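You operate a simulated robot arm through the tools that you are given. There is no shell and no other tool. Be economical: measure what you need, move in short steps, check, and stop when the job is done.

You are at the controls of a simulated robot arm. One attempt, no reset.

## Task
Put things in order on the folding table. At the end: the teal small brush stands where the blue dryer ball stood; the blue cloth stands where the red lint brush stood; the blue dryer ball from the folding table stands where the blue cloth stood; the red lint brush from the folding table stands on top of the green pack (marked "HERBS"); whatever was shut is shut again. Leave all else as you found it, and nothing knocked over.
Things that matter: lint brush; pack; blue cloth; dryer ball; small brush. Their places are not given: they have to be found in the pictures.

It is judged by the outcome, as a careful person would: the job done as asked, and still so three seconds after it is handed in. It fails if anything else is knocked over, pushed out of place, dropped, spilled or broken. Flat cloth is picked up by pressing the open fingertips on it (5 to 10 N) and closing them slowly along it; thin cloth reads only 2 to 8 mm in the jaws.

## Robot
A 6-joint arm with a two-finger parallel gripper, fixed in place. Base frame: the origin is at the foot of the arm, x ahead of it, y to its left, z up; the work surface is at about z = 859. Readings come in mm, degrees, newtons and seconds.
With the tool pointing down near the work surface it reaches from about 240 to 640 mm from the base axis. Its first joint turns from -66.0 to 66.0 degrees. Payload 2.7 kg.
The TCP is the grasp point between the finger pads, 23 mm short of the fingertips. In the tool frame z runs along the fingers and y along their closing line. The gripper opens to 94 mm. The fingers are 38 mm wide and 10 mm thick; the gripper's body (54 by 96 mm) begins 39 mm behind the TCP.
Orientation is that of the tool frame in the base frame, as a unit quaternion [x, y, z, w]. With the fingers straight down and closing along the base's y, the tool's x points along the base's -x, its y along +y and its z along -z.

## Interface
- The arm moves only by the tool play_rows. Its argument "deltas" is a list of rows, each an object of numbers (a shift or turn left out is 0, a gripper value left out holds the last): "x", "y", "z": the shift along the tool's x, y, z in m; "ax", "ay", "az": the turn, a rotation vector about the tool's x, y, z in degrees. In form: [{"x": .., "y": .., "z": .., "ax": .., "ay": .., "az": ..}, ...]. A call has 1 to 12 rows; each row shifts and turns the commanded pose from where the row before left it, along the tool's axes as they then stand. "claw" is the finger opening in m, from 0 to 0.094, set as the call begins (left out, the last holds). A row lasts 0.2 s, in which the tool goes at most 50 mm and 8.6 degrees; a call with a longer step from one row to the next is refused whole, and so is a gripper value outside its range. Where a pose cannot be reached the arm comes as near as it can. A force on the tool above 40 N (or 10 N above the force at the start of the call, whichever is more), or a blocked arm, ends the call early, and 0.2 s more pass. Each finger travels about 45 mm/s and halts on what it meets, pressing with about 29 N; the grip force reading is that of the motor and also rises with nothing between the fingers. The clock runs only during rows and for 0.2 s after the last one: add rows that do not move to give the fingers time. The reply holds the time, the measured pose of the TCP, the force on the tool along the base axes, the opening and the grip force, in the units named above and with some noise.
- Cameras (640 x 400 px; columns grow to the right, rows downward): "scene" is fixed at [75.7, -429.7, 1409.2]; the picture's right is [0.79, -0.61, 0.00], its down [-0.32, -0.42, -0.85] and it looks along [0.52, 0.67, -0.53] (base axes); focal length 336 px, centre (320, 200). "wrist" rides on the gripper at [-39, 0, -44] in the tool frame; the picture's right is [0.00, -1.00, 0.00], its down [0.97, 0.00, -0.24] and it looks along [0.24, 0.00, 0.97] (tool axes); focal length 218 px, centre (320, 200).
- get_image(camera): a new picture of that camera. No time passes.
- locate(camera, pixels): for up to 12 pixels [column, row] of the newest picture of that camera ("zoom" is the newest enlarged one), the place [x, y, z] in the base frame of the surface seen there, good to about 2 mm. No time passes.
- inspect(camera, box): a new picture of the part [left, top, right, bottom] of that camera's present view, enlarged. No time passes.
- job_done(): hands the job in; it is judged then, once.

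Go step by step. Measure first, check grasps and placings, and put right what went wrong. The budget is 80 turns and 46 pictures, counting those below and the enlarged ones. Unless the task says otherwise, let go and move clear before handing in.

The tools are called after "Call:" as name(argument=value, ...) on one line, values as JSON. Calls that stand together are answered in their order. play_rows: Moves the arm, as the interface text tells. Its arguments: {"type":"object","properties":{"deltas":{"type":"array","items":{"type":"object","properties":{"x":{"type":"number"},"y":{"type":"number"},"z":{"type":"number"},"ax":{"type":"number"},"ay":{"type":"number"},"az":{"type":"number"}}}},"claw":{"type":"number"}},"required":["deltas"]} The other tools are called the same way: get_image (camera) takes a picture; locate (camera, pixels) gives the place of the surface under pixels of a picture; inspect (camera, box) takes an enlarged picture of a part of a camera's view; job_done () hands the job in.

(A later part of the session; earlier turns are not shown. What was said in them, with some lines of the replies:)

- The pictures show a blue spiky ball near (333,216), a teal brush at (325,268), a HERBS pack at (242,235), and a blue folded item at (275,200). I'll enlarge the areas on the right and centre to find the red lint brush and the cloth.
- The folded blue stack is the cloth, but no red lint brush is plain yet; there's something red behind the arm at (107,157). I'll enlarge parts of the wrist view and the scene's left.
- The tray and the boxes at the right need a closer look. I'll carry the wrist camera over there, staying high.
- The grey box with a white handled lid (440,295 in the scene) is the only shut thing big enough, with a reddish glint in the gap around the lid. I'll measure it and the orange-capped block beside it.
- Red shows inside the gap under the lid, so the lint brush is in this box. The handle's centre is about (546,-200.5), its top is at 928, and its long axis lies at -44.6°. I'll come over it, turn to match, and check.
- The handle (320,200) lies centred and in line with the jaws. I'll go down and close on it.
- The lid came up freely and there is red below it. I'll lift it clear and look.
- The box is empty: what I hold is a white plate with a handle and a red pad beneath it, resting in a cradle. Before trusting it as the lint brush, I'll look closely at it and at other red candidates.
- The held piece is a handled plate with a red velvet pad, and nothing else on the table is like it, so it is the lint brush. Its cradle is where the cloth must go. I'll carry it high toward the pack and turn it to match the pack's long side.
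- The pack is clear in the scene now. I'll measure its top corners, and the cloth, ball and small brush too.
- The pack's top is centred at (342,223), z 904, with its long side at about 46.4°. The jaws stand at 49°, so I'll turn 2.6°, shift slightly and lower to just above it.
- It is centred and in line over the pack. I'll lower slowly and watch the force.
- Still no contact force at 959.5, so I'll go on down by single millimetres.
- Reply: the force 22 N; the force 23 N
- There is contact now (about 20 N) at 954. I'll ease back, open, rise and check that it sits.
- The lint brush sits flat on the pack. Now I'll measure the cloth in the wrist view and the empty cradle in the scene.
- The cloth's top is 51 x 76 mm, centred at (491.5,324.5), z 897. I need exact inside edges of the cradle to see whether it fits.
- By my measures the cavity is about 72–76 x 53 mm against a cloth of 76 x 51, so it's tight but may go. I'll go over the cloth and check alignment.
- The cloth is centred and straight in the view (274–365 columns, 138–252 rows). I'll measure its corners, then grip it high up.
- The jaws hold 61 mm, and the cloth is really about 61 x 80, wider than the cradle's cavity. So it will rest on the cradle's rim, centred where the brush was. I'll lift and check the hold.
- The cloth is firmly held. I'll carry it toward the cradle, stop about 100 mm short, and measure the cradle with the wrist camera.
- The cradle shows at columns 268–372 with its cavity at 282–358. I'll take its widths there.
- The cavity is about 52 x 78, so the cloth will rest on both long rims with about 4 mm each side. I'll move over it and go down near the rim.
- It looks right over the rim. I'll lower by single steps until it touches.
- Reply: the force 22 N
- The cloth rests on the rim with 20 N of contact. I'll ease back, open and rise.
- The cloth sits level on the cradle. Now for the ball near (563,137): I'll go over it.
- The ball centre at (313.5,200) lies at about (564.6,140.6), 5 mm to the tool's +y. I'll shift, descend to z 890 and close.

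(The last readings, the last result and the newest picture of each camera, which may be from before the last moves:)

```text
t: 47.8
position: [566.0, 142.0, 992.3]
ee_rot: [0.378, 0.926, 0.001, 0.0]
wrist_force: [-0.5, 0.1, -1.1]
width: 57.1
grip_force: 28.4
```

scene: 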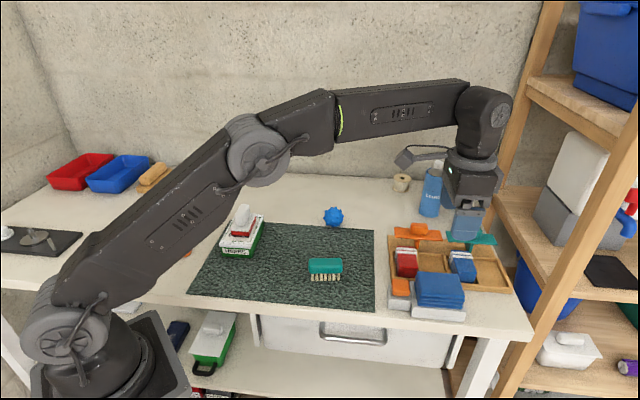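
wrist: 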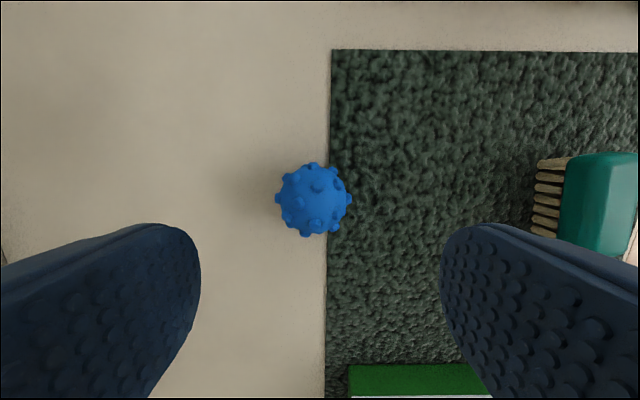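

The ball is held (57 mm over its knobs). I'll carry it to the cloth's old place (492,323) and lower it to the same height.

Call:
play_rows(deltas=[{"x": 0.0359, "y": 0.01576}, {"x": 0.0359, "y": 0.01576}, {"x": 0.0359, "y": 0.01576}, {"x": 0.0359, "y": 0.01576}, {"x": 0.0359, "y": 0.01576}, {"z": 0.04}, {"z": 0.04}, {"z": 0.014}, {}])

Call:
play_rows(deltas=[{"z": 0.002}, {"z": 0.002}])

Call:
play_rows(deltas=[{"z": 0.001}])

```text
t: 49.8
position: [492.9, 323.8, 898.3]
ee_rot: [0.378, 0.926, 0.001, 0.0]
wrist_force: [-0.2, -0.8, 0.3]
width: 56.7
grip_force: 28.8
```

```text
t: 50.4
position: [494.3, 322.5, 893.4]
ee_rot: [0.378, 0.926, 0.001, 0.001]
wrist_force: [-0.7, -0.2, 0.0]
width: 56.8
grip_force: 28.6
```

```text
t: 50.8
position: [492.6, 323.4, 892.7]
ee_rot: [0.377, 0.926, 0.002, 0.0]
wrist_force: [-0.7, -0.5, 0.3]
width: 56.7
grip_force: 28.7
```

Call:
play_rows(deltas=[{"z": 0.001}])

Call:
play_rows(deltas=[{"z": 0.001}])

```text
t: 51.2
position: [492.4, 323.0, 892.5]
ee_rot: [0.378, 0.926, 0.0, 0.0]
wrist_force: [0.1, -1.6, -0.3]
width: 56.3
grip_force: 29.0
```

```text
t: 51.6
position: [493.3, 323.4, 891.4]
ee_rot: [0.378, 0.926, 0.002, 0.001]
wrist_force: [-0.5, -1.5, 4.6]
width: 56.3
grip_force: 29.3
```

There's light contact. I'll open gently, rise, and look.

Call:
play_rows(deltas=[{}, {}], claw=0.062)

Call:
play_rows(deltas=[{}, {}, {}, {"z": -0.02}, {"z": -0.045}, {"z": -0.045}, {}], claw=0.085)

Call:
get_image(camera="wrist")

```text
t: 52.2
position: [492.0, 324.1, 890.7]
ee_rot: [0.377, 0.926, 0.001, 0.001]
wrist_force: [0.2, -1.3, 0.7]
width: 62.2
grip_force: 0.4
```

```text
t: 53.8
position: [492.4, 323.5, 1002.2]
ee_rot: [0.378, 0.926, 0.0, 0.001]
wrist_force: [-0.6, -0.8, -0.1]
width: 85.0
grip_force: 0.0
```

```text
8 pictures are left
```

wrist: 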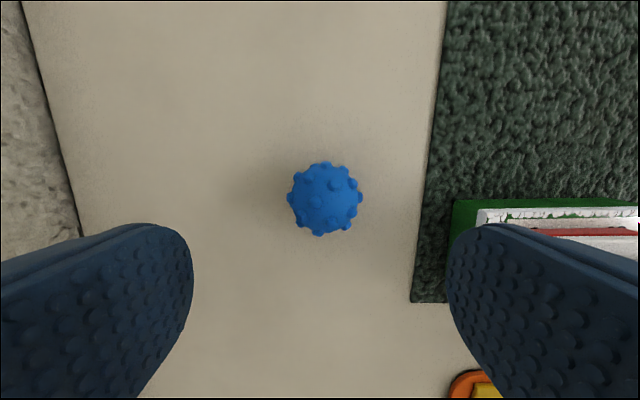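

The ball stands at its new place, (325,199) in the wrist view. Next is the teal brush near (421,-8), long axis about -37°.

Call:
play_rows(deltas=[{"z": -0.04}, {"x": -0.02586, "y": -0.04096}, {"x": -0.02586, "y": -0.04096}, {"x": -0.02586, "y": -0.04096}, {"x": -0.02586, "y": -0.04096}, {"x": -0.02586, "y": -0.04096}, {"x": -0.02586, "y": -0.04096}, {"x": -0.02586, "y": -0.04096}, {"az": -8, "z": 0.03}, {}])

Call:
get_image(camera="wrist")

```text
t: 56.0
position: [420.8, -9.2, 1011.0]
ee_rot: [0.312, 0.95, 0.001, 0.0]
wrist_force: [-0.1, -0.1, 0.2]
width: 85.2
grip_force: 0.0
```

```text
7 pictures are left
```

wrist: 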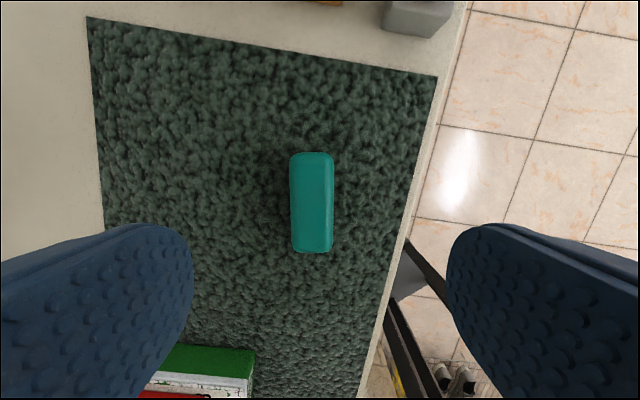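

The brush centre at (312,201) is 5.5 mm to the tool's +y, and the angle matches. I'll shift, descend to 906 and close on its body.

Call:
play_rows(deltas=[{"x": -0.0023, "y": 0.0055, "z": 0.03}, {"z": 0.04}, {"z": 0.025}, {"z": 0.01}, {}], claw=0.07)

Call:
play_rows(deltas=[{}, {}, {}, {}, {}], claw=0.01)

Call:
play_rows(deltas=[{"z": -0.005}, {"z": -0.015}, {"z": -0.04}, {"z": -0.04}, {}])

```text
t: 57.2
position: [426.7, -5.4, 906.3]
ee_rot: [0.312, 0.95, 0.0, 0.0]
wrist_force: [0.2, 0.5, -0.2]
width: 70.2
grip_force: 0.0
```

```text
t: 58.4
position: [426.6, -5.6, 906.0]
ee_rot: [0.312, 0.95, 0.0, 0.0]
wrist_force: [1.1, 1.3, 0.2]
width: 31.4
grip_force: 29.1
```

```text
t: 59.6
position: [427.5, -6.8, 1007.1]
ee_rot: [0.313, 0.95, 0.001, 0.001]
wrist_force: [0.1, 0.6, -1.6]
width: 31.7
grip_force: 28.4
```

The brush is held (31 mm). The ball's old spot is about 13 mm from the mat's edge, so I'll set the brush parallel to that edge and 4 mm further from it so all bristles rest on the table.

Call:
play_rows(deltas=[{"az": 8}, {"x": 0.001, "y": 0.0411}, {"x": 0.001, "y": 0.0411}, {"x": 0.001, "y": 0.0411}, {"x": 0.001, "y": 0.0411}, {"x": 0.001, "y": 0.0411}, {"z": 0.04}, {"z": 0.04}, {"z": 0.017}, {}])

Call:
inspect(camera="scene", box=[270, 160, 400, 250])

```text
t: 61.8
position: [566.8, 144.9, 908.5]
ee_rot: [0.378, 0.926, 0.001, 0.0]
wrist_force: [0.5, 0.5, -0.7]
width: 31.5
grip_force: 29.2
```

```text
4.44 times, centred on (335, 205) of scene
```

zoom: 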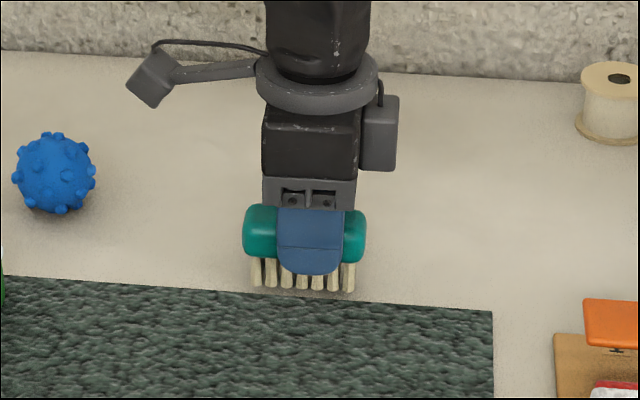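

The front bristles would just meet the mat's edge when lowered, so I'll shift 3 mm further off and then lower stepwise.

Call:
play_rows(deltas=[{"y": 0.003}, {"z": 0.002}, {"z": 0.002}, {"z": 0.001}])

Call:
play_rows(deltas=[{"z": 0.001}])

Call:
play_rows(deltas=[{"z": 0.001}])

Call:
play_rows(deltas=[{"z": 0.001}])

```text
t: 62.8
position: [569.5, 146.9, 904.2]
ee_rot: [0.378, 0.926, 0.0, 0.001]
wrist_force: [-0.5, 0.0, -0.4]
width: 31.4
grip_force: 29.1
```

```text
t: 63.2
position: [568.7, 146.7, 902.8]
ee_rot: [0.377, 0.926, 0.001, -0.001]
wrist_force: [-0.6, 0.4, -0.4]
width: 31.4
grip_force: 28.8
```

```text
t: 63.6
position: [569.0, 147.8, 902.5]
ee_rot: [0.378, 0.926, 0.001, 0.0]
wrist_force: [-0.7, -0.3, 4.7]
width: 31.4
grip_force: 29.1
```

```text
t: 64.0
position: [569.2, 147.0, 901.7]
ee_rot: [0.377, 0.926, 0.002, 0.0]
wrist_force: [-2.5, -0.8, 12.3]
width: 31.1
grip_force: 28.8
```

Contact came at 902, as expected for the table. I'll ease back, open, rise and check everything.

Call:
play_rows(deltas=[{"z": -0.001}, {}])

Call:
play_rows(deltas=[{}, {}, {}, {"z": -0.02}, {"z": -0.045}, {"z": -0.045}, {"z": -0.045}, {"z": -0.045}, {}], claw=0.06)

Call:
get_image(camera="scene")

Call:
get_image(camera="wrist")

```text
t: 64.6
position: [569.1, 147.2, 901.3]
ee_rot: [0.377, 0.926, 0.002, 0.0]
wrist_force: [-1.1, -0.2, 11.2]
width: 31.3
grip_force: 28.6
```

```text
t: 66.6
position: [568.3, 147.8, 1103.3]
ee_rot: [0.379, 0.926, 0.001, 0.0]
wrist_force: [0.3, -0.5, 0.1]
width: 60.0
grip_force: 0.1
```

```text
5 pictures are left
```

scene: 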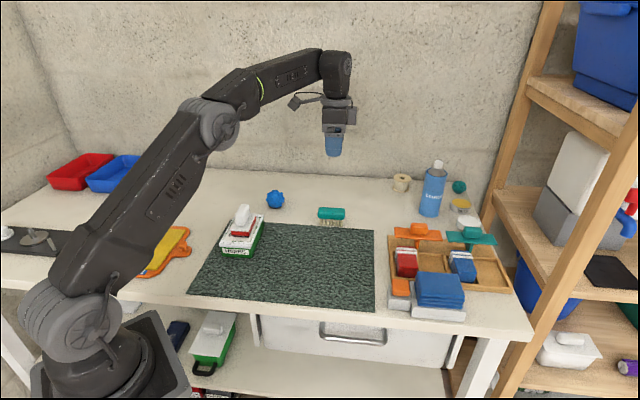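

```text
4 pictures are left
```

wrist: 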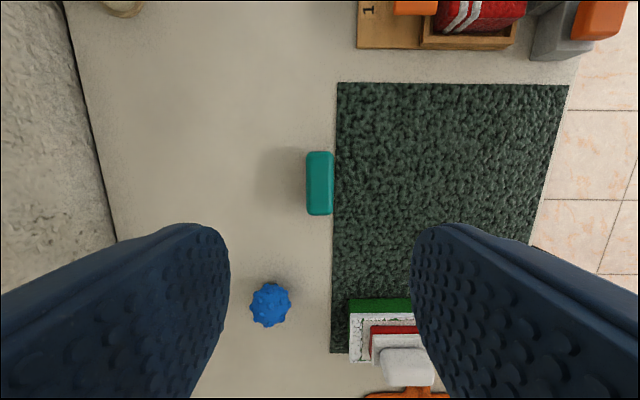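

All four seem placed. I'll check the ball's place and the cloth's seat closely before handing in.

Call:
locate(camera="wrist", pixels=[[269, 304], [319, 183]])

Call:
inspect(camera="scene", box=[380, 225, 500, 330])

Call:
inspect(camera="scene", box=[210, 180, 360, 280])

```text
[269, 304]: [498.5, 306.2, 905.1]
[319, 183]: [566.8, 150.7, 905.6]
```

```text
3.81 times, centred on (440, 278) of scene
```

zoom: 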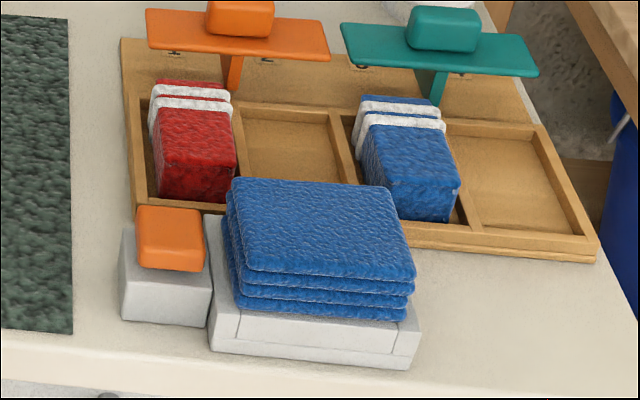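

```text
4.00 times, centred on (285, 230) of scene
```

zoom: 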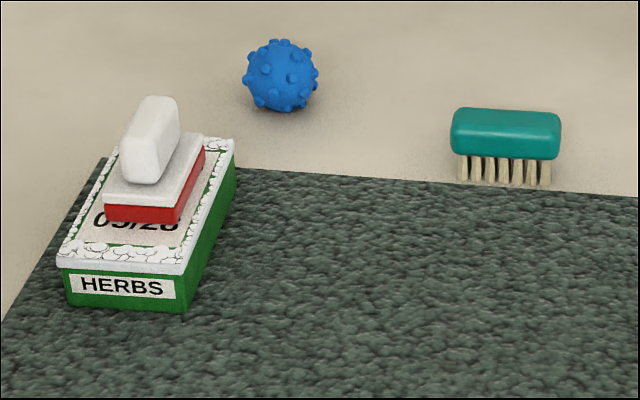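

The pictures agree. The ball hasn't moved between views, the cloth is level on the cradle, the lint brush is flat on the pack, and the teal brush stands where the ball was. The arm is clear, so I'll hand in.

Call:
job_done()

```text
The job is handed in.
```

I handed the job in with all four things moved, though the blue cloth was too big to sit inside the lint brush's cradle, so it rests level on the cradle's rim.

- **Red lint brush:** it lies flat on the green HERBS pack. I took it to be the white handled plate with the red pad, since nothing else on the table fitted.
- **Blue dryer ball:** it stands where the cloth was, about 5 mm off, and was not rolling between views.
- **Teal small brush:** it stands where the ball was, about 8 mm off so its bristles stay clear of the mat.
- **Anything shut:** nothing had to be opened, and nothing else on the table looked disturbed.
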